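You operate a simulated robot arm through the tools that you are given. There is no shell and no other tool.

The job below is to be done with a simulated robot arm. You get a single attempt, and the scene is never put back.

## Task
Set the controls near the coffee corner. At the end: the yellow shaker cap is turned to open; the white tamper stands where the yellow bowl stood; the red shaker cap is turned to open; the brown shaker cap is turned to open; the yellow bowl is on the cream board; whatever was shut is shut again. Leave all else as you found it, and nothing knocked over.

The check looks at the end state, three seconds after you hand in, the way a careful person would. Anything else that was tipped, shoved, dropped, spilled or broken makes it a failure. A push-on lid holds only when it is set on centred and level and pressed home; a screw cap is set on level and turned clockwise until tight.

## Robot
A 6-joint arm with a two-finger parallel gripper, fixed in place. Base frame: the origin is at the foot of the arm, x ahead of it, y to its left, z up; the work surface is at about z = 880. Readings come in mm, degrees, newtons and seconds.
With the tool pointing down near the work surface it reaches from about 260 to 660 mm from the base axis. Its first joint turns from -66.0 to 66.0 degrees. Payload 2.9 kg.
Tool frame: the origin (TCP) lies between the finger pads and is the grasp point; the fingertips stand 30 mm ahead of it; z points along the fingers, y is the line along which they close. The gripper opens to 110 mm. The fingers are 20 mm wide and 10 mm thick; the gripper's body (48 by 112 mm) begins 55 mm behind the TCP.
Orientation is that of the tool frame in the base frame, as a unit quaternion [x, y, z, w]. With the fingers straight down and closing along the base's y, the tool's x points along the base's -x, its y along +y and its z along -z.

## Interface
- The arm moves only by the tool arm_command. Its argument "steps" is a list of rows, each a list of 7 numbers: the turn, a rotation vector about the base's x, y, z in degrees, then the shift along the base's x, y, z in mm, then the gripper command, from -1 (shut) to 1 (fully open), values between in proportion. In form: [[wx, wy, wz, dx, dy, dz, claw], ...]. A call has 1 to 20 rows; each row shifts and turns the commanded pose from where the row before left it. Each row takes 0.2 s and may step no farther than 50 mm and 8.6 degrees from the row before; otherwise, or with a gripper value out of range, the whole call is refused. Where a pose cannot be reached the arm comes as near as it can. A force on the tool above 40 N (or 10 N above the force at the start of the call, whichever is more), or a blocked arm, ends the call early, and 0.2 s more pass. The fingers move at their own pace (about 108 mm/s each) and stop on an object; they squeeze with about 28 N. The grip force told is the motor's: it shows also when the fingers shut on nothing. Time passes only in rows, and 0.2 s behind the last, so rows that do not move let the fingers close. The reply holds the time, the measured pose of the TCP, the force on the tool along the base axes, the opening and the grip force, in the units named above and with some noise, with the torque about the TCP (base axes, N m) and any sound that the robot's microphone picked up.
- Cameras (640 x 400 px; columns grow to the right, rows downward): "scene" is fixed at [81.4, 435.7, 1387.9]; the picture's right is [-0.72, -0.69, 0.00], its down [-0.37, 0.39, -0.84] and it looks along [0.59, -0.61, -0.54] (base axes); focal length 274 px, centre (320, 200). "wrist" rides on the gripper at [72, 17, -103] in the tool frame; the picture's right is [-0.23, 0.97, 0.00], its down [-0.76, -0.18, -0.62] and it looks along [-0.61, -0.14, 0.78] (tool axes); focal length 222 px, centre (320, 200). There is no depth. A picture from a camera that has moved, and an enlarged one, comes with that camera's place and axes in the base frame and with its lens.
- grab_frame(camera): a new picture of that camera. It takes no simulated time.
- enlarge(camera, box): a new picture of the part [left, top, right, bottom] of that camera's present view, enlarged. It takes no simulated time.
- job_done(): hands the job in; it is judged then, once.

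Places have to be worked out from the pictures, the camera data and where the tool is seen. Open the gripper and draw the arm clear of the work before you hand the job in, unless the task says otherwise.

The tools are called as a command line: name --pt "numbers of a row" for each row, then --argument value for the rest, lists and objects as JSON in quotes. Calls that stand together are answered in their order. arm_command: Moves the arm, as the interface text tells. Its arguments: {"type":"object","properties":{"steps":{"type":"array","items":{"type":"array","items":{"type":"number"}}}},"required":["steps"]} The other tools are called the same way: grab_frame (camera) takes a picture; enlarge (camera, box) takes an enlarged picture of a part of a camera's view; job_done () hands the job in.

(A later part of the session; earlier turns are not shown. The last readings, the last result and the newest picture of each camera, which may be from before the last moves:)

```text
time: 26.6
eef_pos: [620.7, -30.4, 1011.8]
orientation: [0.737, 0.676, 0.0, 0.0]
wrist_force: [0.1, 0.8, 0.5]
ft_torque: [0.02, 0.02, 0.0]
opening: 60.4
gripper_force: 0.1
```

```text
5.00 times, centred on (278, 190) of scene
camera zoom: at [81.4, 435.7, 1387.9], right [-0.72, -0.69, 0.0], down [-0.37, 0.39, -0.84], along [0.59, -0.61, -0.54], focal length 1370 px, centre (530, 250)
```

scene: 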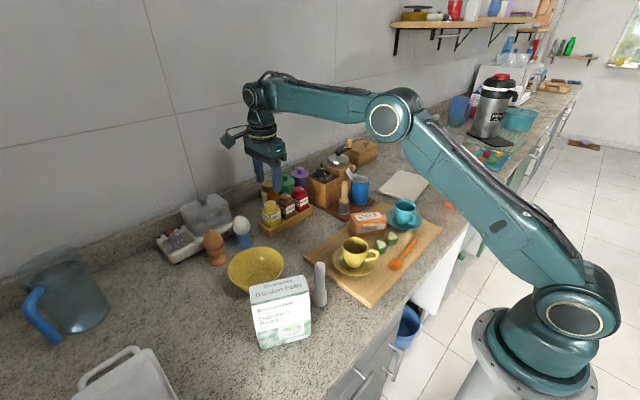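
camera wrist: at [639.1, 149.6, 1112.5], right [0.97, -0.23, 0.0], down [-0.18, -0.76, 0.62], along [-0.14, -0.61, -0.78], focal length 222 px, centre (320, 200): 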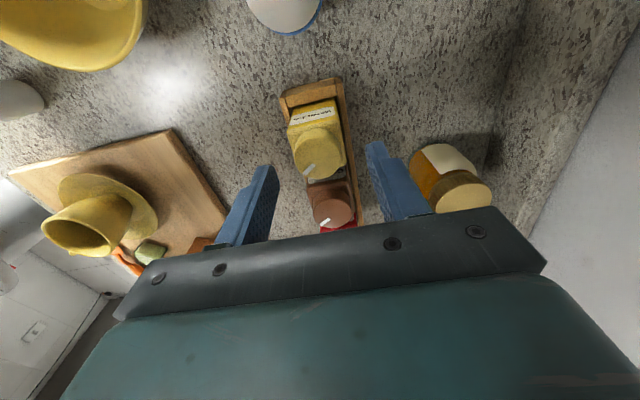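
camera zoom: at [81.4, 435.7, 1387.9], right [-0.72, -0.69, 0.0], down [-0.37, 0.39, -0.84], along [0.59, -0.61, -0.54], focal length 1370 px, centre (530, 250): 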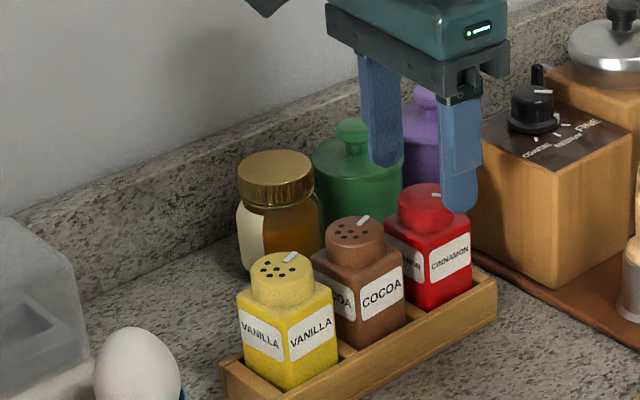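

The red cap is at (620.7, −31.1) and the tool is aligned. I descend, grip, and turn anticlockwise.

arm_command --pt "0 0 0 0 -0.5 -11 0.1" --pt "0 0 0 0 0 -11 0.1" --pt "0 0 0 0 0 0 0.1" --pt "0 0 0 0 0 0 -1" --pt "0 0 0 0 0 0 -1" --pt "0 0 0 0 0 0 -1"

arm_command --pt "0 0 5 0 0 0 -1" --pt "0 0 5 0 0 0 -1" --pt "0 0 5 0 0 0 -1" --pt "0 0 5 0 0 0 -1" --pt "0 0 5 0 0 0 -1" --pt "0 0 5 0 0 0 -1" --pt "0 0 5 0 0 0 -1" --pt "0 0 5 0 0 0 -1" --pt "0 0 5 0 0 0 -1" --pt "0 0 5 0 0 0 -1" --pt "0 0 5 0 0 0 -1" --pt "0 0 5 0 0 0 -1" --pt "0 0 5 0 0 0 -1" --pt "0 0 5 0 0 0 -1"

arm_command --pt "0 0 4 0 0 0 -1" --pt "0 0 4 0 0 0 -1"

enlarge --camera "wrist" --box '[240, 100, 400, 200]'

enlarge --camera "scene" --box '[230, 150, 326, 230]'

```text
time: 28.0
eef_pos: [619.4, -30.1, 988.9]
orientation: [0.737, 0.675, 0.0, 0.0]
wrist_force: [-0.4, -0.3, -0.1]
ft_torque: [-0.04, 0.03, -0.01]
opening: 33.1
gripper_force: 28.1
```

```text
time: 31.0
eef_pos: [620.4, -31.0, 986.9]
orientation: [0.216, 0.976, 0.0, 0.0]
wrist_force: [0.2, 0.0, -0.2]
ft_torque: [-0.02, -0.02, -0.01]
opening: 33.2
gripper_force: 28.3
```

```text
time: 31.6
eef_pos: [620.5, -31.7, 988.4]
orientation: [0.148, 0.989, 0.001, -0.002]
wrist_force: [-10.8, -3.1, 1.3]
ft_torque: [-0.14, 0.66, -0.29]
opening: 33.1
gripper_force: 27.7
```

```text
4.00 times, centred on (320, 150) of wrist
camera zoom: at [556.3, 6.2, 1091.1], right [0.5, 0.86, 0.0], down [0.68, -0.39, 0.62], along [0.54, -0.31, -0.78], focal length 888 px, centre (320, 400)
```

zoom: 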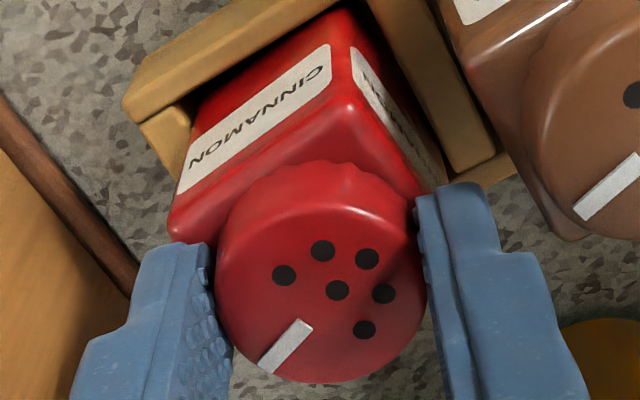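

```text
5.00 times, centred on (278, 190) of scene
camera zoom: at [81.1, 435.6, 1387.9], right [-0.72, -0.69, 0.0], down [-0.37, 0.39, -0.84], along [0.59, -0.61, -0.54], focal length 1370 px, centre (530, 250)
```

zoom: 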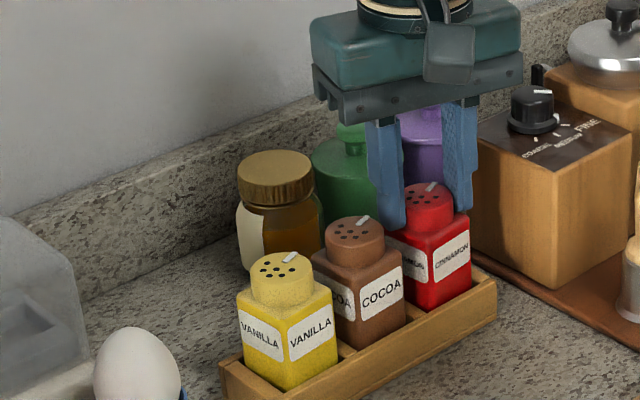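

Red is at its end stop with the holes open. I ease back 3°, release gently and rise.

arm_command --pt "0 0 -2 0 0 0 -1" --pt "0 0 0 0 0 0 -0.28" --pt "0 0 0 0 0 0 -0.28" --pt "0 0 0 0 0 10 -0.28" --pt "0 0 0 0 0 20 -0.28" --pt "0 0 0 0 0 40 -0.28" --pt "0 0 0 0 0 30 -0.28" --pt "0 0 0 0 0 0 -0.28"

grab_frame --camera "wrist"

enlarge --camera "scene" --box '[230, 150, 326, 230]'

```text
time: 33.4
eef_pos: [620.3, -30.6, 1088.8]
orientation: [0.165, 0.986, 0.0, 0.0]
wrist_force: [-0.1, 0.4, 0.0]
ft_torque: [0.02, 0.03, -0.01]
opening: 39.5
gripper_force: 0.2
```

```text
taken
camera wrist: at [557.8, 9.1, 1191.1], right [0.53, 0.85, 0.0], down [0.66, -0.42, 0.62], along [0.53, -0.33, -0.78], focal length 222 px, centre (320, 200)
```

wrist: 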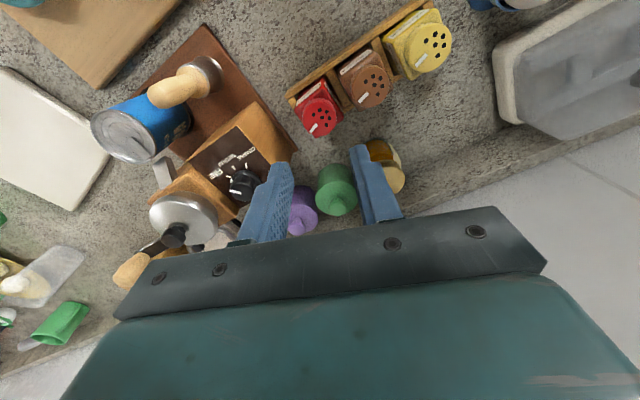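

```text
5.00 times, centred on (278, 190) of scene
camera zoom: at [81.4, 435.7, 1387.9], right [-0.72, -0.69, 0.0], down [-0.37, 0.39, -0.84], along [0.59, -0.61, -0.54], focal length 1370 px, centre (530, 250)
```

zoom: 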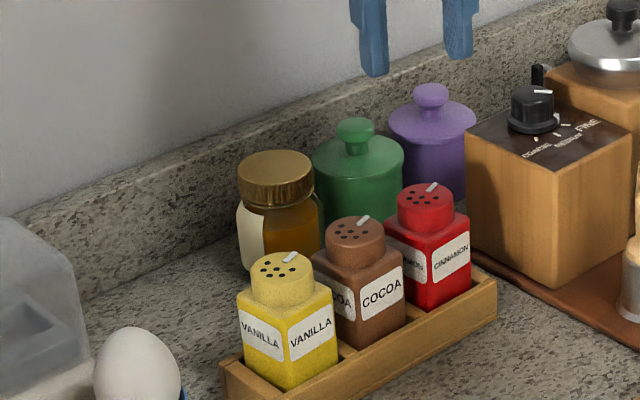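

All three caps are open and the bottles sit in the rack as before. Now I move above and in front of the bowl, clear of the peas packet (top about z=1010), to measure the bowl.

arm_command --pt "0 0 2.4 -27.5 34 3 0.5" --pt "0 0 2.4 -27.5 34 3 0.5" --pt "0 0 2.4 -27.5 34 3 0.5" --pt "0 0 2.4 -27.5 34 3 0.5" --pt "0 0 2.4 -27.5 34 0 0.5" --pt "0 0 2.4 -27.5 34 0 0.5" --pt "0 0 2.4 -27.5 34 0 0.5" --pt "0 0 2.2 -27.5 34 0 0.5" --pt "0 0 0 0 0 0 0.5"

grab_frame --camera "wrist"

enlarge --camera "wrist" --box '[220, 80, 420, 205]'

```text
time: 35.4
eef_pos: [399.6, 241.2, 1100.2]
orientation: [0.0, 1.0, 0.0, 0.0]
wrist_force: [0.1, 1.0, 0.3]
ft_torque: [0.0, -0.03, 0.03]
opening: 82.6
gripper_force: 0.1
```

```text
taken
camera wrist: at [327.6, 258.3, 1202.5], right [0.23, 0.97, 0.0], down [0.76, -0.18, 0.62], along [0.61, -0.14, -0.78], focal length 222 px, centre (320, 200)
```

wrist: 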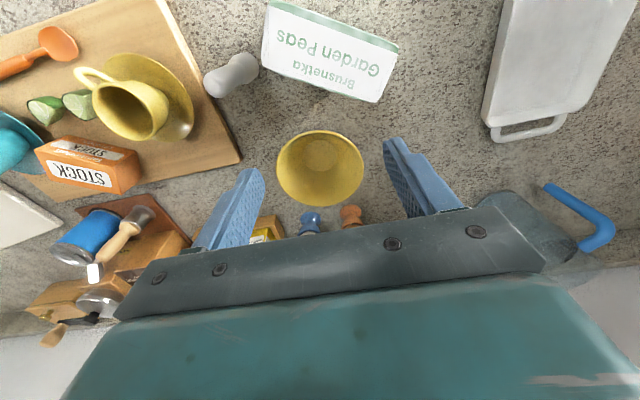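

```text
3.20 times, centred on (320, 142) of wrist
camera zoom: at [327.6, 258.3, 1202.5], right [0.23, 0.97, 0.0], down [0.76, -0.18, 0.62], along [0.61, -0.14, -0.78], focal length 711 px, centre (320, 384)
```

zoom: 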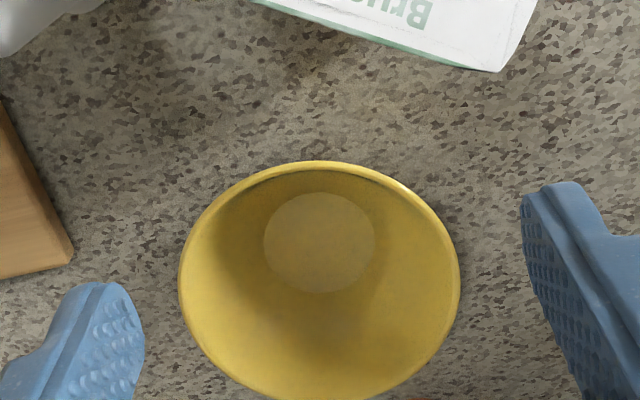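

enlarge --camera "wrist" --box '[250, 110, 394, 220]'

enlarge --camera "scene" --box '[215, 225, 311, 300]'

```text
3.64 times, centred on (322, 165) of wrist
camera zoom: at [327.6, 258.3, 1202.5], right [0.23, 0.97, 0.0], down [0.76, -0.18, 0.62], along [0.61, -0.14, -0.78], focal length 808 px, centre (313, 327)
```

zoom: 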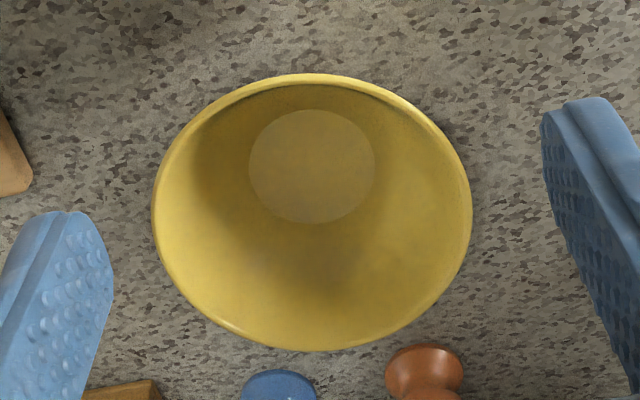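

```text
5.33 times, centred on (263, 262) of scene
camera zoom: at [81.4, 435.7, 1387.9], right [-0.72, -0.69, 0.0], down [-0.37, 0.39, -0.84], along [0.59, -0.61, -0.54], focal length 1462 px, centre (624, -133)
```

zoom: 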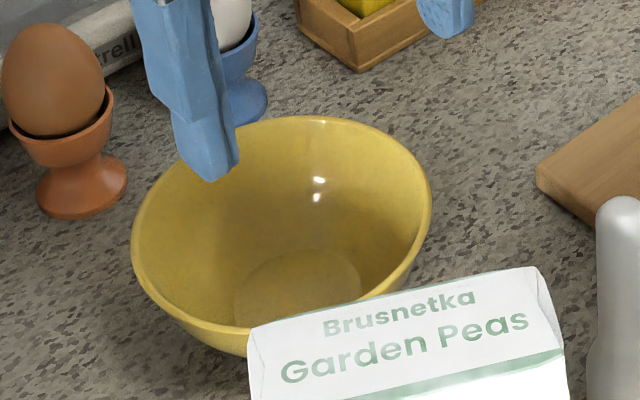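

The bowl centre measures (489, 221), rim about 121 mm wide at z≈936, base about 55 mm. I will grip its left (+y) rim with the tool tilted about 22° to follow the wall, so first I go to a pre-grasp pose 55 mm back along the tool axis.

arm_command --pt "-5.5 0 0 22.1 15.6 -10 -0.05" --pt "-5.5 0 0 22.1 15.6 -10 -0.05" --pt "-5.5 0 0 22.1 15.6 -10 -0.05" --pt "-5.5 0 0 22.2 15.7 -10 -0.05" --pt "0 0 0 0 0 -33 -0.05" --pt "0 0 0 0 0 -32.6 -0.05" --pt "0 0 0 0 0 0 -0.05"

grab_frame --camera "wrist"

enlarge --camera "scene" --box '[200, 190, 340, 300]'

```text
time: 37.0
eef_pos: [421.9, 300.1, 960.4]
orientation: [0.0, 0.982, -0.191, 0.0]
wrist_force: [0.4, 0.5, 0.0]
ft_torque: [0.0, 0.03, 0.02]
opening: 52.6
gripper_force: 0.1
out of reach, approached as far as the arm can: row 3, 4
```

```text
taken
camera wrist: at [349.7, 354.5, 1050.1], right [0.23, 0.9, -0.36], down [0.76, 0.07, 0.64], along [0.61, -0.42, -0.67], focal length 222 px, centre (320, 200)
```

wrist: 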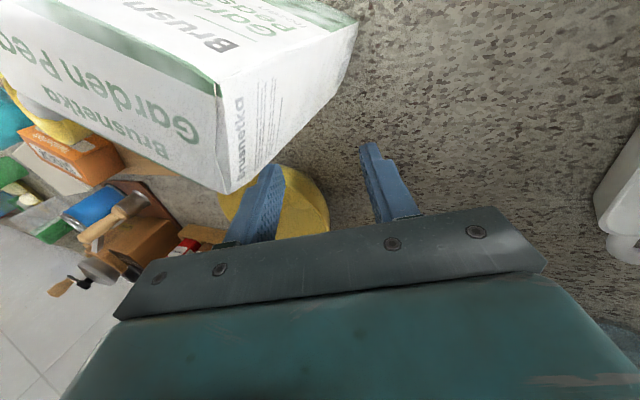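

```text
3.64 times, centred on (270, 245) of scene
camera zoom: at [81.4, 435.7, 1387.9], right [-0.72, -0.69, 0.0], down [-0.37, 0.39, -0.84], along [0.59, -0.61, -0.54], focal length 997 px, centre (502, 36)
```

zoom: 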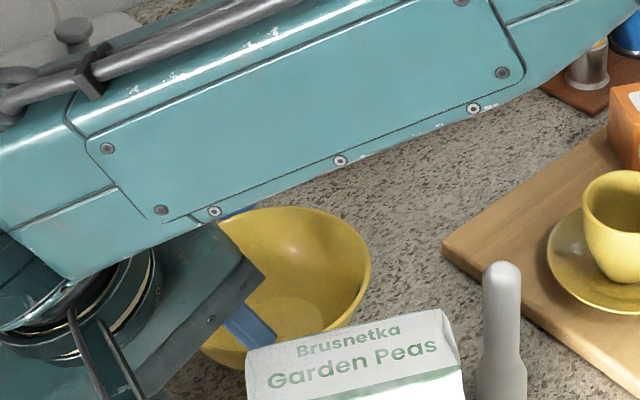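

The arm clamped at about (422, 300, 960), because the tilted pose was too high for its reach; nothing was touched and the forces are near zero. I raise slightly, then slide +x away from the packet at a lower height that should be reachable.

arm_command --pt "0 0 0 6 0 12 -0.05" --pt "0 0 0 10 0 12 -0.05" --pt "0 0 0 0 0 0 -0.05"

```text
time: 37.8
eef_pos: [438.5, 301.0, 984.5]
orientation: [0.0, 0.981, -0.192, 0.0]
wrist_force: [-0.4, 0.4, 0.4]
ft_torque: [-0.01, -0.01, -0.01]
opening: 52.0
gripper_force: 0.1
```

arm_command --pt "0 0 0 17 0 0 -0.05" --pt "0 0 0 17 0 0 -0.05" --pt "0 0 0 16.5 0 0 -0.05" --pt "0 0 0 0 0 0 -0.05"

grab_frame --camera "wrist"

grab_frame --camera "scene"

```text
time: 38.8
eef_pos: [456.7, 301.5, 982.7]
orientation: [0.0, 0.982, -0.189, 0.0]
wrist_force: [0.9, -0.7, -0.1]
ft_torque: [-0.02, -0.03, 0.03]
opening: 52.5
gripper_force: 0.0
out of reach, approached as far as the arm can: row 2, 3
```

```text
taken
camera wrist: at [383.7, 355.4, 1070.9], right [0.23, 0.9, -0.36], down [0.76, 0.07, 0.65], along [0.61, -0.42, -0.67], focal length 222 px, centre (320, 200)
```

wrist: 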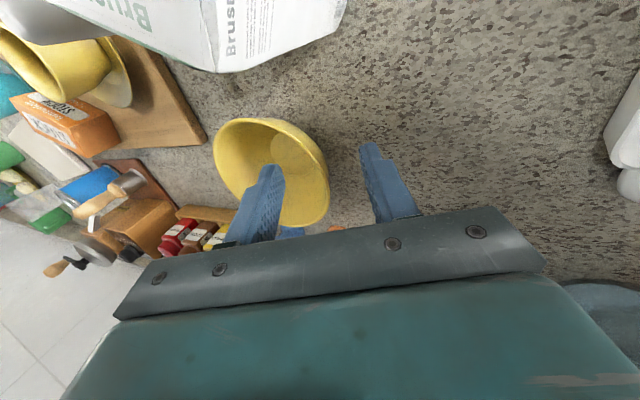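

```text
taken
```

scene: 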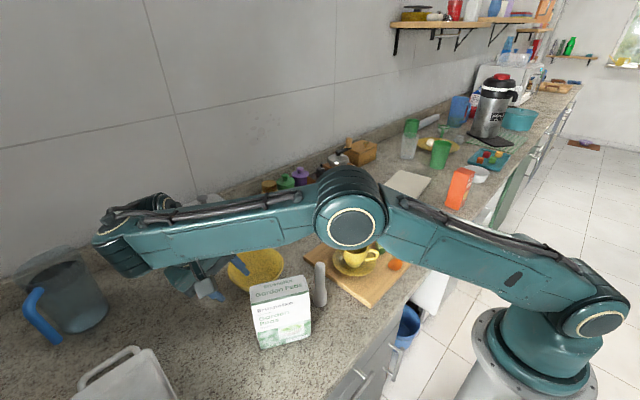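

The arm is too stretched to tilt outward on the left side. The right (−y) rim puts the wrist nearer the base, so I rise, level the tool and move to a mirrored pre-grasp there.

arm_command --pt "5.5 0 0 0 -5 20 -0.05" --pt "5.5 0 0 0 -5 20 -0.05" --pt "5.5 0 0 0 -5 20 -0.05" --pt "5.5 0 0 0 -5 20 -0.05" --pt "5.5 0 0 8 -36 0 -0.05" --pt "5.5 0 0 8 -36 0 -0.05" --pt "5.5 0 0 8 -36 0 -0.05" --pt "5.5 0 0 8 -36 0 -0.05" --pt "0 0 0 0 0 0 -0.05"

grab_frame --camera "wrist"

enlarge --camera "scene" --box '[180, 170, 340, 300]'

```text
time: 40.8
eef_pos: [569.8, 177.0, 1116.4]
orientation: [-0.001, 0.982, 0.191, -0.001]
wrist_force: [-0.1, -0.7, -0.2]
ft_torque: [0.01, -0.03, 0.01]
opening: 52.2
gripper_force: 0.0
out of reach, approached as far as the arm can: row 1, 2, 3, 4, 5, 6, 7, 8
```

```text
taken
camera wrist: at [497.6, 154.2, 1218.2], right [0.23, 0.9, 0.36], down [0.76, -0.4, 0.51], along [0.61, 0.16, -0.78], focal length 222 px, centre (320, 200)
```

wrist: 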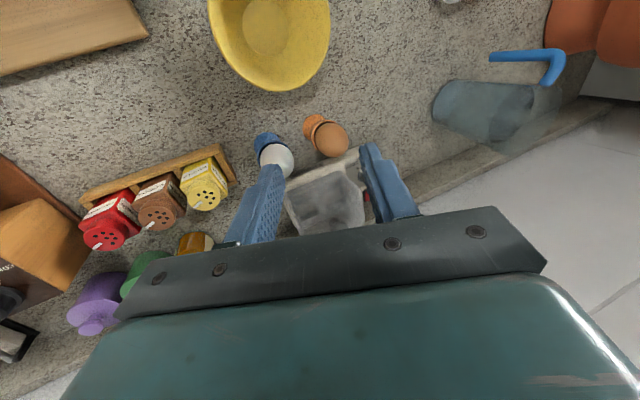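

```text
3.08 times, centred on (260, 235) of scene
camera zoom: at [81.5, 435.7, 1387.9], right [-0.72, -0.69, 0.0], down [-0.37, 0.39, -0.84], along [0.59, -0.61, -0.54], focal length 843 px, centre (505, 92)
```

zoom: 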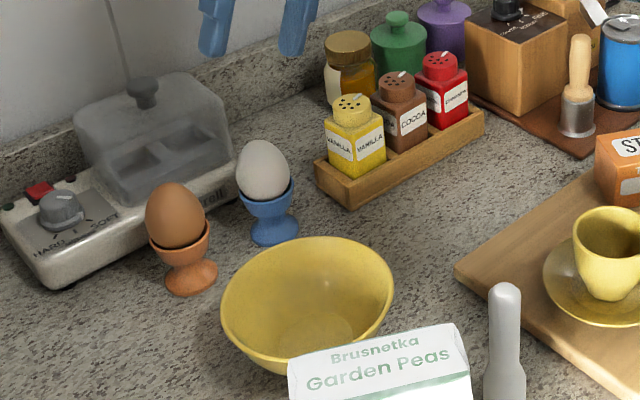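

The commanded pose evidently carried on past the reach limit; nothing was touched. I back off −x at this height so that command and measurement agree again.

arm_command --pt "0 0 0 -33 0 0 -0.05" --pt "0 0 0 -33 0 0 -0.05" --pt "0 0 0 -32.5 0 0 -0.05" --pt "0 0 0 0 0 0 -0.05"

```text
time: 41.8
eef_pos: [538.3, 185.9, 1161.7]
orientation: [0.0, 0.982, 0.19, -0.002]
wrist_force: [0.9, -0.2, 0.5]
ft_torque: [0.03, 0.03, 0.0]
opening: 52.3
gripper_force: 0.1
out of reach, approached as far as the arm can: row 1, 2, 3
```

grab_frame --camera "scene"

grab_frame --camera "wrist"

```text
taken
```

scene: 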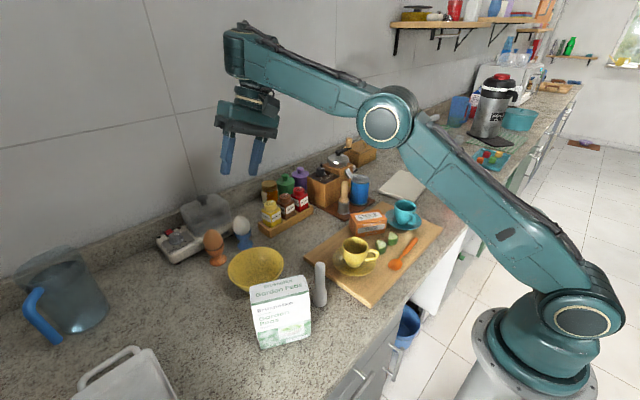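

```text
taken
camera wrist: at [467.1, 162.8, 1264.0], right [0.23, 0.9, 0.36], down [0.76, -0.4, 0.51], along [0.6, 0.16, -0.78], focal length 222 px, centre (320, 200)
```

wrist: 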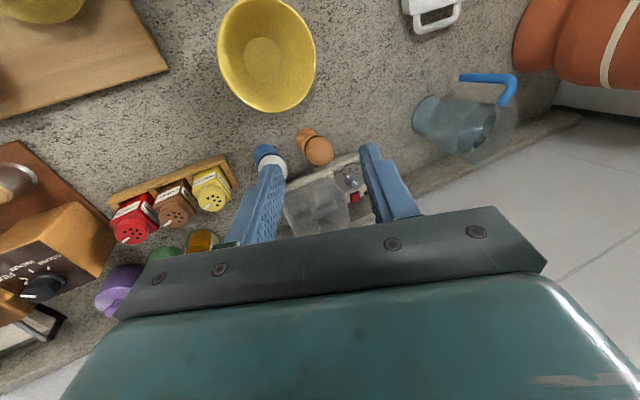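

The elbow has locked out straight, so inward or upward commands only slide along the reach limit. A downward move should bend it again, and there is plenty of free height below.

arm_command --pt "0 0 0 0 0 -25 -0.05" --pt "0 0 0 -10 0 -25 -0.05" --pt "0 0 0 0 0 0 -0.05"

```text
time: 42.6
eef_pos: [558.6, 188.4, 1132.3]
orientation: [-0.001, 0.982, 0.191, -0.001]
wrist_force: [0.1, -0.2, 0.4]
ft_torque: [-0.01, 0.01, 0.02]
opening: 52.2
gripper_force: 0.1
out of reach, approached as far as the arm can: row 1, 2
```

It is still sliding along the limit, though a downward motion flexes the elbow a little each time. I repeat with larger inward-and-down steps.

arm_command --pt "0 0 0 -15 0 -45 -0.05" --pt "0 0 0 0 0 0 -0.05"

```text
time: 43.2
eef_pos: [575.2, 193.7, 1101.2]
orientation: [0.0, 0.982, 0.19, -0.001]
wrist_force: [-0.3, -0.4, 0.3]
ft_torque: [0.02, 0.02, 0.0]
opening: 52.4
gripper_force: 0.1
out of reach, approached as far as the arm can: row 1
```

Probably a wrist joint is at its limit in this tilted pose. I remove the tilt while moving inward and down toward a straight-down pose that I know works.

arm_command --pt "-5.5 0 0 -15 -5 -15 -0.05" --pt "-5.5 0 0 -15 -5 -15 -0.05" --pt "0 0 0 0 0 0 -0.05"

grab_frame --camera "scene"

```text
time: 44.0
eef_pos: [566.4, 188.7, 1082.3]
orientation: [0.0, 0.995, 0.095, -0.002]
wrist_force: [-0.2, -0.6, 0.8]
ft_torque: [-0.03, 0.04, 0.01]
opening: 52.1
gripper_force: 0.0
out of reach, approached as far as the arm can: row 1, 2
```

```text
taken
```

scene: 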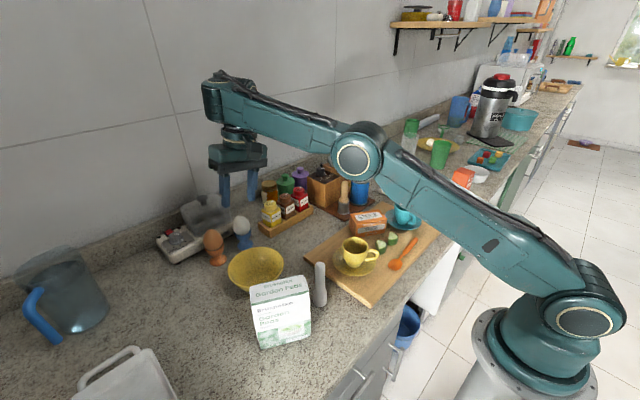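

Likely the elbow slipped past straight to its far limit during the upward motion. I slide up, stretch outward once, then move down so that it folds the right way, as it did on the first recovery; everything below stays at least 60 mm under the fingertips.

arm_command --pt "0 0 0 0 -5 40 -0.05" --pt "0 0 0 0 -5 40 -0.05" --pt "0 0 0 35 4 24 -0.05" --pt "0 0 0 0 0 -40 -0.05" --pt "0 0 0 -20 -5 -30 -0.05" --pt "0 0 0 0 0 0 -0.05"

```text
time: 45.4
eef_pos: [560.8, 174.9, 1104.4]
orientation: [0.0, 0.995, 0.096, 0.001]
wrist_force: [-0.1, 1.0, 0.2]
ft_torque: [-0.02, 0.0, -0.01]
opening: 52.3
gripper_force: 0.0
out of reach, approached as far as the arm can: row 3
```

Only the outward row was flagged and the arm is free again. I move inward and down to the right-side pre-grasp for the bowl.

arm_command --pt "0 0 0 -24 -13 -10 -0.05" --pt "0 0 0 -24 -13 -10 -0.05" --pt "0 0 0 -24 -13 -10 -0.05" --pt "5.5 0 0 0 0 -30 -0.05" --pt "5.5 0 0 0 0 -30 -0.05" --pt "0 0 0 0 0 0 -0.05"

grab_frame --camera "wrist"

enlarge --camera "scene" --box '[200, 190, 340, 300]'

```text
time: 46.8
eef_pos: [592.6, 162.5, 1068.4]
orientation: [0.001, 0.982, 0.191, -0.001]
wrist_force: [0.4, 0.0, -0.6]
ft_torque: [-0.01, 0.02, 0.01]
opening: 52.3
gripper_force: 0.0
out of reach, approached as far as the arm can: row 1, 2, 3, 4, 5
```

```text
taken
camera wrist: at [521.4, 140.1, 1170.3], right [0.23, 0.9, 0.37], down [0.76, -0.4, 0.51], along [0.61, 0.16, -0.78], focal length 222 px, centre (320, 200)
```

wrist: 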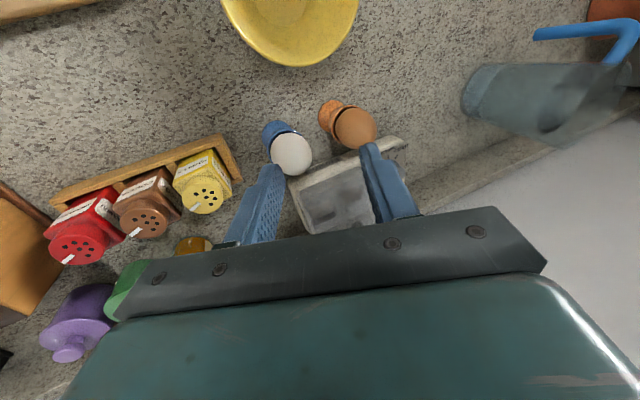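

```text
3.64 times, centred on (270, 245) of scene
camera zoom: at [81.4, 435.7, 1387.9], right [-0.72, -0.69, 0.0], down [-0.37, 0.39, -0.84], along [0.59, -0.61, -0.54], focal length 997 px, centre (502, 36)
```

zoom: 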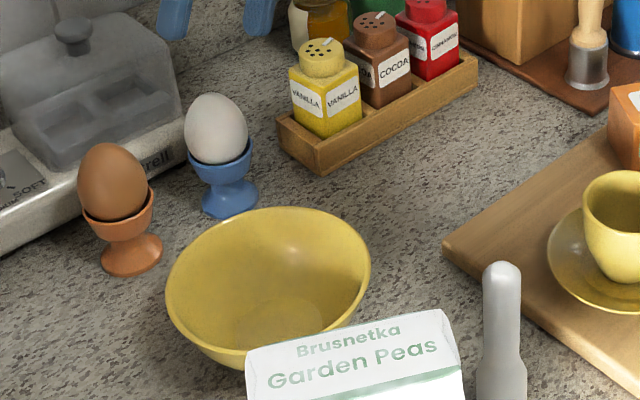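

It is still on the wrong elbow side. I slide up along the limit, then do a fully stretched downward sweep of several rows so the elbow crosses straight, before pulling inward.

arm_command --pt "0 0 0 -25 0 40 -0.05" --pt "0 0 0 -25 0 40 -0.05" --pt "0 0 0 -25 0 40 -0.05" --pt "0 0 0 -25 0 40 -0.05" --pt "0 0 0 30 8 25 -0.05" --pt "0 0 0 30 8 25 -0.05" --pt "0 0 0 0 0 0 -0.05"

grab_frame --camera "scene"

```text
time: 48.4
eef_pos: [520.9, 168.9, 1250.4]
orientation: [-0.001, 0.981, 0.192, -0.001]
wrist_force: [0.4, -0.4, -0.2]
ft_torque: [0.02, 0.01, 0.01]
opening: 52.3
gripper_force: 0.0
out of reach, approached as far as the arm can: row 1, 5, 6
```

```text
taken
```

scene: 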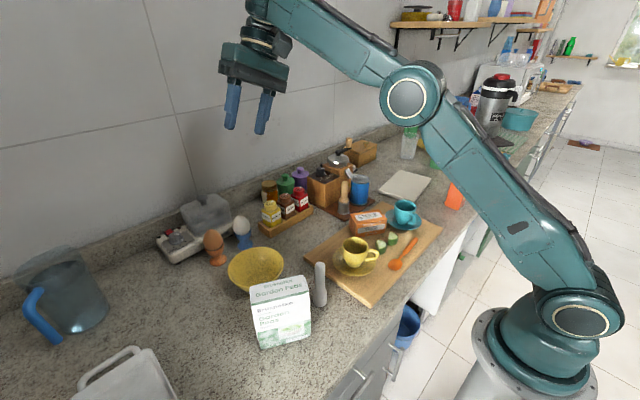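

The arm is now fully stretched at a safe height. Next comes the stretched downward sweep, followed by an inward pull.

arm_command --pt "0 0 0 32 4 -36 -0.05" --pt "0 0 0 30 4 -38 -0.05" --pt "0 0 0 28 2 -40 -0.05" --pt "0 0 0 0 0 -40 -0.05" --pt "0 0 0 0 0 0 -0.05"

```text
time: 49.6
eef_pos: [598.9, 180.8, 1085.1]
orientation: [0.0, 0.982, 0.191, 0.0]
wrist_force: [0.1, 0.0, 0.3]
ft_torque: [0.01, -0.01, 0.04]
opening: 52.4
gripper_force: 0.1
out of reach, approached as far as the arm can: row 2, 3
```

arm_command --pt "0 0 0 -30 -5 -10 -0.05" --pt "0 0 0 0 0 0 -0.05"

```text
time: 50.2
eef_pos: [585.9, 178.8, 1081.8]
orientation: [0.0, 0.982, 0.19, -0.001]
wrist_force: [0.3, 0.2, -0.4]
ft_torque: [0.01, 0.0, -0.03]
opening: 52.0
gripper_force: 0.0
out of reach, approached as far as the arm can: row 1
```

In the stretched pose the elbow only changes when the tool pitch changes, and my earlier un-tilting pitched it the wrong way. I stretch out, then pitch the tool tip inward (about +y) while drawing in slightly, which should bend the elbow the right way.

arm_command --pt "0 0 0 33 6 20 -0.05" --pt "0 0 0 33 6 20 -0.05" --pt "-4.5 7 0 -30 2 -3 -0.05" --pt "-4.5 7 0 -32 2 -3 -0.05" --pt "-4.5 7 0 -34 2 -3 -0.05" --pt "-4.5 7 0 -34 0 -3 -0.05" --pt "0 0 0 0 0 0 -0.05"

```text
time: 51.8
eef_pos: [472.2, 185.5, 1092.7]
orientation: [0.046, 0.97, 0.03, -0.238]
wrist_force: [-0.7, 0.0, 0.0]
ft_torque: [0.0, -0.04, 0.01]
opening: 52.2
gripper_force: 0.0
out of reach, approached as far as the arm can: row 1, 2
```

The pitched rows were all reached. I now pull inward to confirm that the elbow folds correctly.

arm_command --pt "0 0 0 -30 -10 0 -0.05" --pt "0 0 0 -30 -10 0 -0.05" --pt "0 0 0 0 0 0 -0.05"

grab_frame --camera "scene"

```text
time: 52.6
eef_pos: [413.4, 165.8, 1093.3]
orientation: [0.046, 0.97, 0.03, -0.236]
wrist_force: [-0.2, -0.3, 0.1]
ft_torque: [0.0, 0.0, -0.01]
opening: 52.4
gripper_force: 0.1
```

```text
taken
```

scene: 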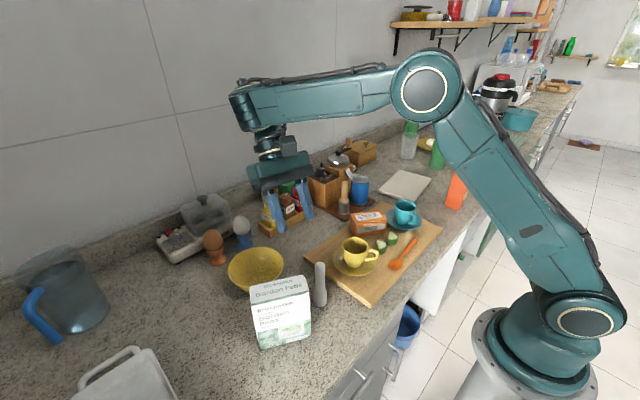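

The elbow is properly bent again and the scene is undisturbed. I restore the straight-down orientation and then tilt +22° toward the right-side pre-grasp, staying well inside reach.

arm_command --pt "-0.87 -6.8 1.33 5 -5 0 -0.05" --pt "-0.87 -6.8 1.33 5 -5 0 -0.05" --pt "-0.87 -6.8 1.33 5 -5 0 -0.05" --pt "-0.87 -6.8 1.33 5 -5 0 -0.05" --pt "0 0 0 0 0 0 -0.05"

arm_command --pt "5.5 0 0 14 -2.3 -22 -0.05" --pt "5.5 0 0 14 -2.3 -22 -0.05" --pt "5.5 0 0 14 -2.3 -22 -0.05" --pt "5.5 0 0 14 -2.3 -22 -0.05" --pt "0 0 0 0 0 0 -0.05"

grab_frame --camera "wrist"

enlarge --camera "scene" --box '[200, 190, 340, 300]'

```text
time: 53.8
eef_pos: [490.3, 160.3, 1153.9]
orientation: [0.001, 1.0, 0.0, -0.002]
wrist_force: [-0.7, 0.5, 0.0]
ft_torque: [0.0, -0.01, -0.01]
opening: 52.2
gripper_force: 0.0
out of reach, approached as far as the arm can: row 2, 3, 4
```

```text
time: 55.0
eef_pos: [582.4, 158.8, 1092.4]
orientation: [0.0, 0.981, 0.192, -0.003]
wrist_force: [-0.5, 0.0, -0.1]
ft_torque: [0.0, -0.05, 0.0]
opening: 52.2
gripper_force: 0.1
out of reach, approached as far as the arm can: row 1, 2, 3, 4
```

```text
taken
camera wrist: at [511.3, 135.4, 1194.4], right [0.23, 0.9, 0.36], down [0.77, -0.4, 0.51], along [0.6, 0.16, -0.78], focal length 222 px, centre (320, 200)
```

wrist: 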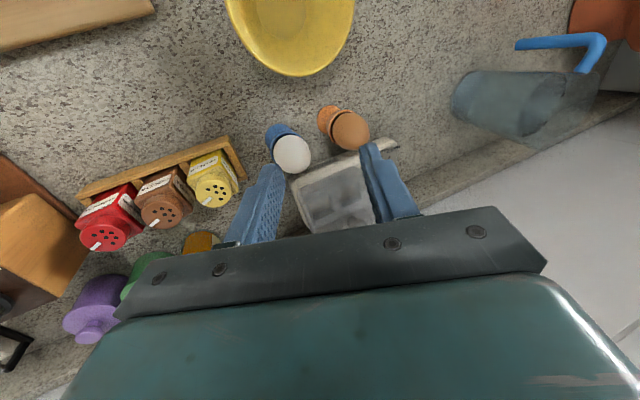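

```text
3.64 times, centred on (270, 245) of scene
camera zoom: at [81.4, 435.7, 1387.9], right [-0.72, -0.69, 0.0], down [-0.37, 0.39, -0.84], along [0.59, -0.61, -0.54], focal length 997 px, centre (502, 36)
```

zoom: 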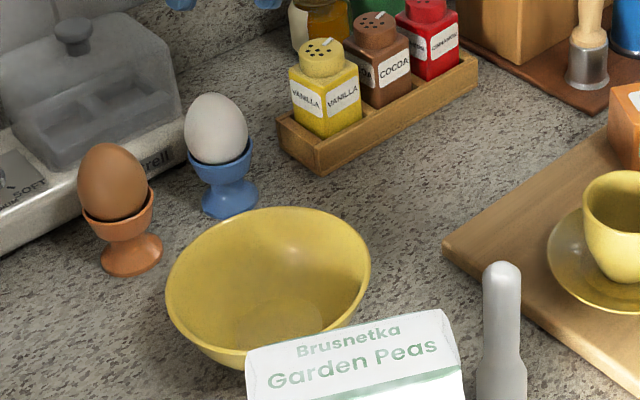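

The pose clamps again whenever I un-pitch, so a wrist joint seems to be the limit rather than the elbow. I look at the arm more closely before moving again.

grab_frame --camera "scene"

enlarge --camera "scene" --box '[180, 50, 340, 210]'

```text
taken
```

scene: 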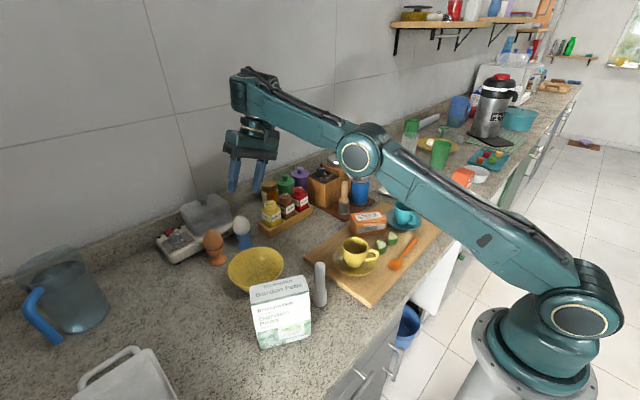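

```text
2.50 times, centred on (260, 130) of scene
camera zoom: at [81.4, 435.7, 1387.9], right [-0.72, -0.69, 0.0], down [-0.37, 0.39, -0.84], along [0.59, -0.61, -0.54], focal length 685 px, centre (470, 375)
```

zoom: 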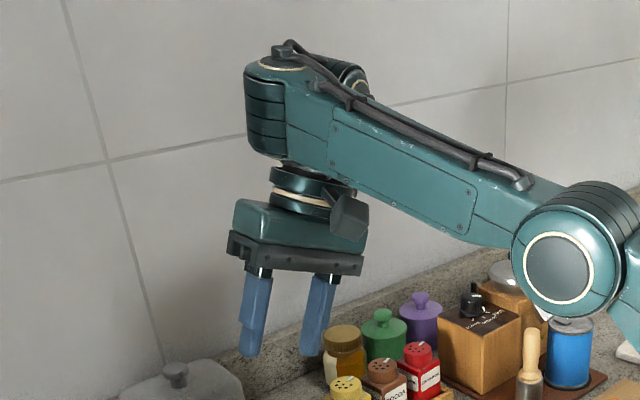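

I now think there is a wrist singularity where the tool is perpendicular to the forearm; tilting sideways when far out and high ran a wrist joint to its limit. The cure is to pitch inward as before, strictly in the arm's own plane, and then un-pitch in big steps through that point.

arm_command --pt "0 0 0 33 6 20 -0.05" --pt "0 0 0 33 6 20 -0.05" --pt "-6.06 5.28 1.03 -26 -3 -3 -0.05" --pt "-6.06 5.28 1.03 -28 -3 -3 -0.05" --pt "-6.06 5.28 1.03 -28 -3 -3 -0.05" --pt "-6.06 5.28 1.03 -28 -3 -3 -0.05" --pt "-6.06 5.28 1.03 -30 -3 -3 -0.05" --pt "0 0 0 0 0 0 -0.05"

```text
time: 56.8
eef_pos: [465.8, 147.8, 1092.0]
orientation: [0.0, 0.97, -0.076, -0.23]
wrist_force: [-0.5, 0.4, -0.5]
ft_torque: [0.01, -0.03, -0.02]
opening: 52.0
gripper_force: 0.1
out of reach, approached as far as the arm can: row 1, 2
```

arm_command --pt "0 0 0 -25 -7 0 -0.05" --pt "0 0 0 -25 -7 0 -0.05" --pt "0 0 0 0 0 0 -0.05"

grab_frame --camera "scene"

```text
time: 57.6
eef_pos: [414.2, 135.2, 1092.7]
orientation: [0.0, 0.97, -0.074, -0.231]
wrist_force: [-0.5, -0.6, -0.4]
ft_torque: [-0.03, 0.02, 0.02]
opening: 52.4
gripper_force: 0.1
```

```text
taken
```

scene: 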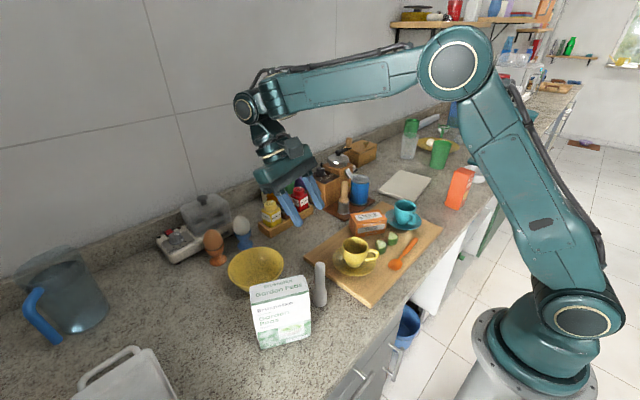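

The wrist housing now shows its disc sideways again, as in the normal configuration at the start. I un-pitch step by step in the arm plane.

arm_command --pt "2.6 -8.0 0 0 0 0 -0.05" --pt "2.6 -8.0 0 0 0 0 -0.05" --pt "0 0 0 0 0 0 -0.05"

enlarge --camera "scene" --box '[200, 50, 360, 210]'

```text
time: 58.4
eef_pos: [415.6, 134.8, 1092.4]
orientation: [-0.001, 0.995, -0.029, -0.094]
wrist_force: [0.9, 0.1, 0.1]
ft_torque: [-0.02, 0.01, 0.02]
opening: 52.2
gripper_force: 0.1
```

```text
2.50 times, centred on (280, 130) of scene
camera zoom: at [81.4, 435.7, 1387.9], right [-0.72, -0.69, 0.0], down [-0.37, 0.39, -0.84], along [0.59, -0.61, -0.54], focal length 685 px, centre (420, 375)
```

zoom: 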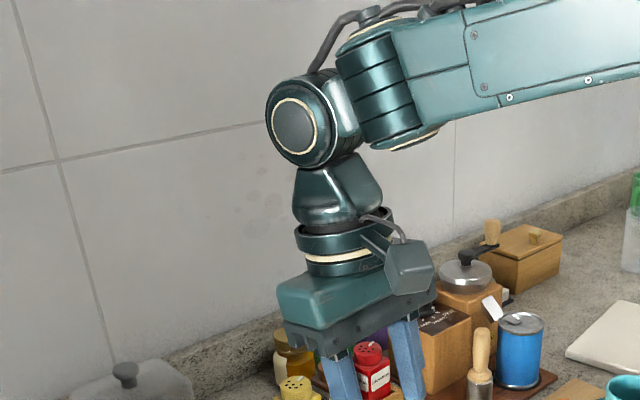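

The wrist is in its normal arrangement again and the rows were reached. I finish levelling the tool.

arm_command --pt "2.6 -8.0 0 0 0 0 -0.05" --pt "0.8 -2.6 0 0 0 0 -0.05" --pt "0 0 0 0 0 0 -0.05"

```text
time: 59.2
eef_pos: [415.5, 133.9, 1092.4]
orientation: [0.0, 1.0, 0.0, -0.001]
wrist_force: [-0.6, -0.4, -0.1]
ft_torque: [0.0, 0.04, -0.03]
opening: 52.1
gripper_force: 0.1
```

Straight down at (415, 134, 1092) with a normal wrist. I go low first, which keeps the forearm pointing down, and only then tilt by +22°.

arm_command --pt "0 0 0 24.5 0.9 -27.3 -0.05" --pt "0 0 0 24.5 0.9 -27.3 -0.05" --pt "0 0 0 24.5 0.9 -27.3 -0.05" --pt "0 0 0 0 0 0 -0.05"

grab_frame --camera "wrist"

```text
time: 60.2
eef_pos: [489.8, 135.9, 1009.8]
orientation: [-0.001, 1.0, 0.0, -0.002]
wrist_force: [-0.2, 0.2, -0.7]
ft_torque: [0.02, -0.01, 0.0]
opening: 52.5
gripper_force: 0.1
```

```text
taken
camera wrist: at [418.1, 154.0, 1112.1], right [0.23, 0.97, 0.0], down [0.76, -0.18, 0.62], along [0.6, -0.14, -0.78], focal length 222 px, centre (320, 200)
```

wrist: 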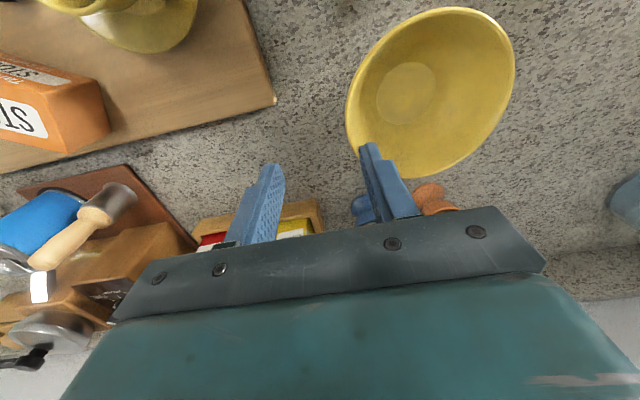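

The bowl checks out at about (488, 221), with its near rim at y≈159.5. Now I tilt the tool +22° about x here.

arm_command --pt "5.5 0 0 -0.3 0 -2.5 -0.05" --pt "5.5 0 0 -0.3 0 -2.5 -0.05" --pt "0 0 0 0 0 0 -0.05"

arm_command --pt "5.5 0 0 0 0 -2.5 -0.05" --pt "5.5 0 0 0 0 -2.5 -0.05" --pt "0 0 0 0 0 0 -0.05"

grab_frame --camera "wrist"

enlarge --camera "scene" --box '[200, 170, 360, 300]'

```text
time: 61.0
eef_pos: [489.3, 136.6, 1004.8]
orientation: [0.0, 0.995, 0.096, -0.002]
wrist_force: [-0.1, 1.0, 0.7]
ft_torque: [0.03, 0.02, 0.01]
opening: 52.0
gripper_force: 0.0
```

```text
time: 61.8
eef_pos: [488.1, 137.3, 999.4]
orientation: [0.0, 0.982, 0.19, -0.002]
wrist_force: [-0.5, 0.5, 0.2]
ft_torque: [-0.04, 0.03, -0.04]
opening: 52.6
gripper_force: 0.1
```

```text
taken
camera wrist: at [417.3, 114.1, 1101.3], right [0.23, 0.9, 0.36], down [0.76, -0.4, 0.51], along [0.6, 0.16, -0.78], focal length 222 px, centre (320, 200)
```

wrist: 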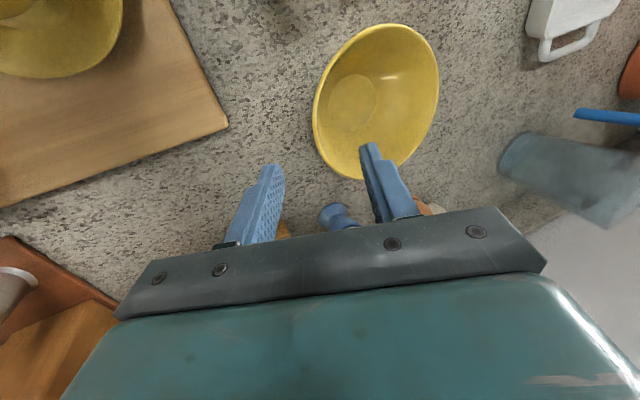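

```text
3.08 times, centred on (280, 235) of scene
camera zoom: at [81.4, 435.7, 1387.9], right [-0.72, -0.69, 0.0], down [-0.37, 0.39, -0.84], along [0.59, -0.61, -0.54], focal length 843 px, centre (443, 92)
```

zoom: 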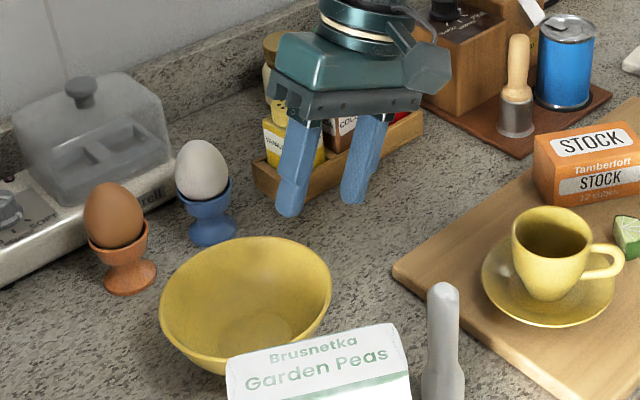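

enlarge --camera "wrist" --box '[260, 10, 450, 240]'

```text
1.74 times, centred on (355, 125) of wrist
camera zoom: at [417.3, 114.1, 1101.3], right [0.23, 0.9, 0.36], down [0.76, -0.4, 0.51], along [0.6, 0.16, -0.78], focal length 386 px, centre (259, 330)
```

zoom: 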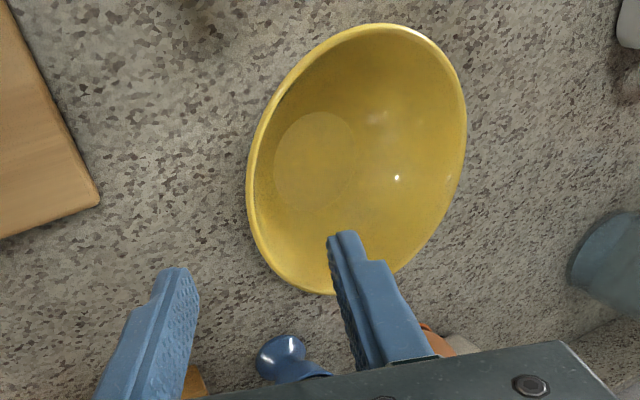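

The fingers straddle the rim line correctly. I advance along the tool axis in two parts and check before closing.

arm_command --pt "0 0 0 0 7.5 -18.7 -0.05" --pt "0 0 0 0 7.5 -18.7 -0.05" --pt "0 0 0 0 0 0 -0.05"

enlarge --camera "wrist" --box '[200, 60, 440, 240]'

enlarge --camera "scene" --box '[210, 200, 330, 300]'

```text
time: 62.6
eef_pos: [488.1, 153.2, 963.0]
orientation: [-0.001, 0.982, 0.19, -0.002]
wrist_force: [-0.2, 0.7, -0.2]
ft_torque: [0.0, -0.01, -0.02]
opening: 52.2
gripper_force: 0.1
```

```text
2.22 times, centred on (320, 150) of wrist
camera zoom: at [417.3, 129.8, 1063.6], right [0.23, 0.9, 0.36], down [0.76, -0.4, 0.51], along [0.6, 0.16, -0.78], focal length 494 px, centre (320, 311)
```

zoom: 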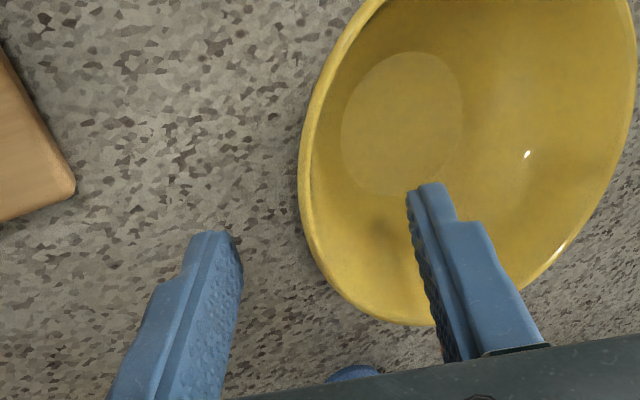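

```text
4.00 times, centred on (270, 250) of scene
camera zoom: at [81.4, 435.7, 1387.9], right [-0.72, -0.69, 0.0], down [-0.37, 0.39, -0.84], along [0.59, -0.61, -0.54], focal length 1096 px, centre (520, 0)
```

zoom: 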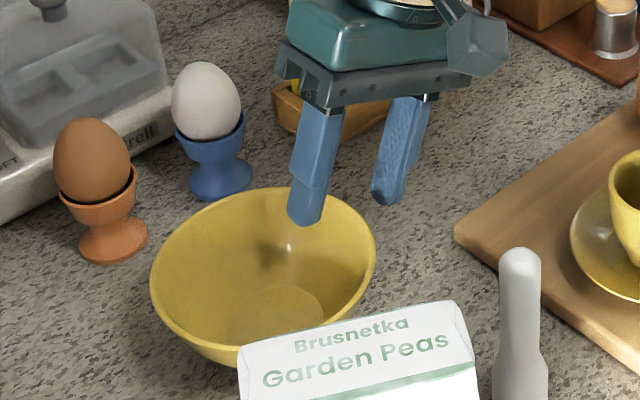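

arm_command --pt "0 0 0 0 3.5 -9.5 -0.05" --pt "0 0 0 0 3 -9.5 -0.05" --pt "0 0 0 0 0 0 -0.05"

enlarge --camera "wrist" --box '[200, 60, 440, 240]'

enlarge --camera "scene" --box '[210, 200, 330, 300]'

```text
time: 63.4
eef_pos: [488.1, 158.7, 943.3]
orientation: [0.0, 0.982, 0.19, -0.002]
wrist_force: [-0.1, -0.6, -0.2]
ft_torque: [0.02, 0.0, 0.03]
opening: 52.3
gripper_force: 0.0
```

```text
2.22 times, centred on (320, 150) of wrist
camera zoom: at [417.0, 136.2, 1044.5], right [0.23, 0.9, 0.36], down [0.76, -0.4, 0.51], along [0.6, 0.16, -0.78], focal length 494 px, centre (320, 311)
```

zoom: 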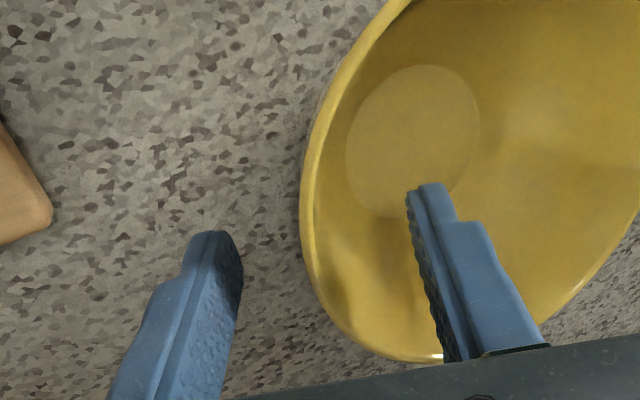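

```text
4.00 times, centred on (270, 250) of scene
camera zoom: at [81.4, 435.7, 1387.9], right [-0.72, -0.69, 0.0], down [-0.37, 0.39, -0.84], along [0.59, -0.61, -0.54], focal length 1096 px, centre (520, 0)
```

zoom: 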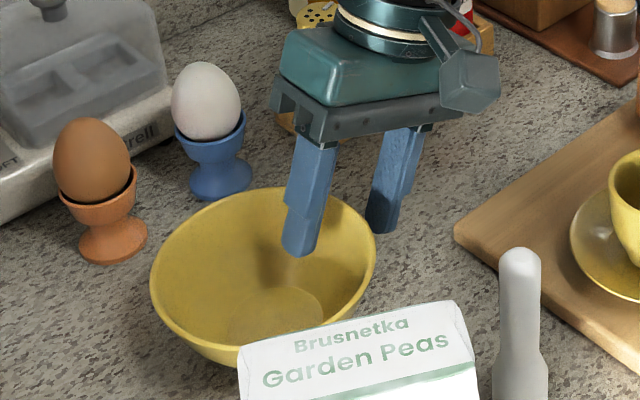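

The fingers straddle the wall evenly, about 22 mm below the rim. I close the gripper.

arm_command --pt "0 0 0 0 0 0 -1" --pt "0 0 0 0 0 0 -1" --pt "0 0 0 0 0 0 -1" --pt "0 0 0 0 0 0 -1"

enlarge --camera "wrist" --box '[200, 60, 440, 240]'

enlarge --camera "scene" --box '[210, 200, 330, 300]'

```text
time: 64.4
eef_pos: [488.4, 159.2, 944.4]
orientation: [0.0, 0.982, 0.191, -0.001]
wrist_force: [-0.8, 3.1, 5.4]
ft_torque: [0.33, 0.15, -0.05]
opening: 10.0
gripper_force: 27.9
```

```text
2.22 times, centred on (320, 150) of wrist
camera zoom: at [417.1, 136.3, 1044.9], right [0.23, 0.9, 0.36], down [0.76, -0.4, 0.51], along [0.61, 0.16, -0.78], focal length 494 px, centre (320, 311)
```

zoom: 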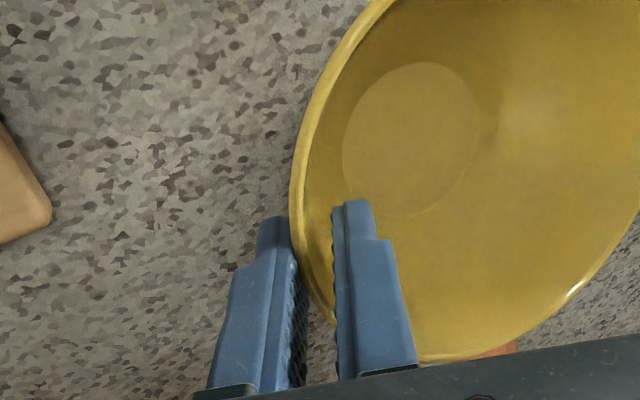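

```text
4.00 times, centred on (270, 250) of scene
camera zoom: at [81.3, 435.7, 1387.9], right [-0.72, -0.69, 0.0], down [-0.37, 0.39, -0.84], along [0.59, -0.61, -0.54], focal length 1096 px, centre (520, 0)
```

zoom: 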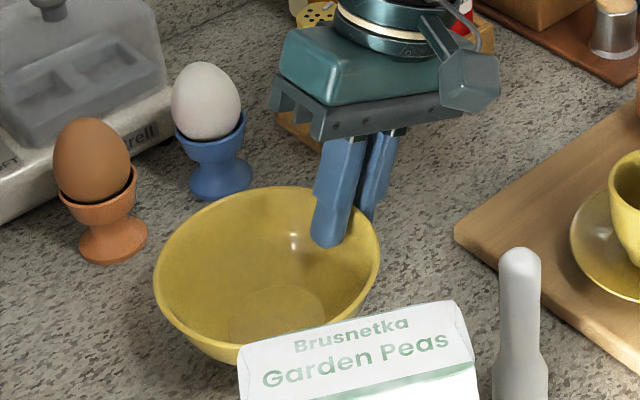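

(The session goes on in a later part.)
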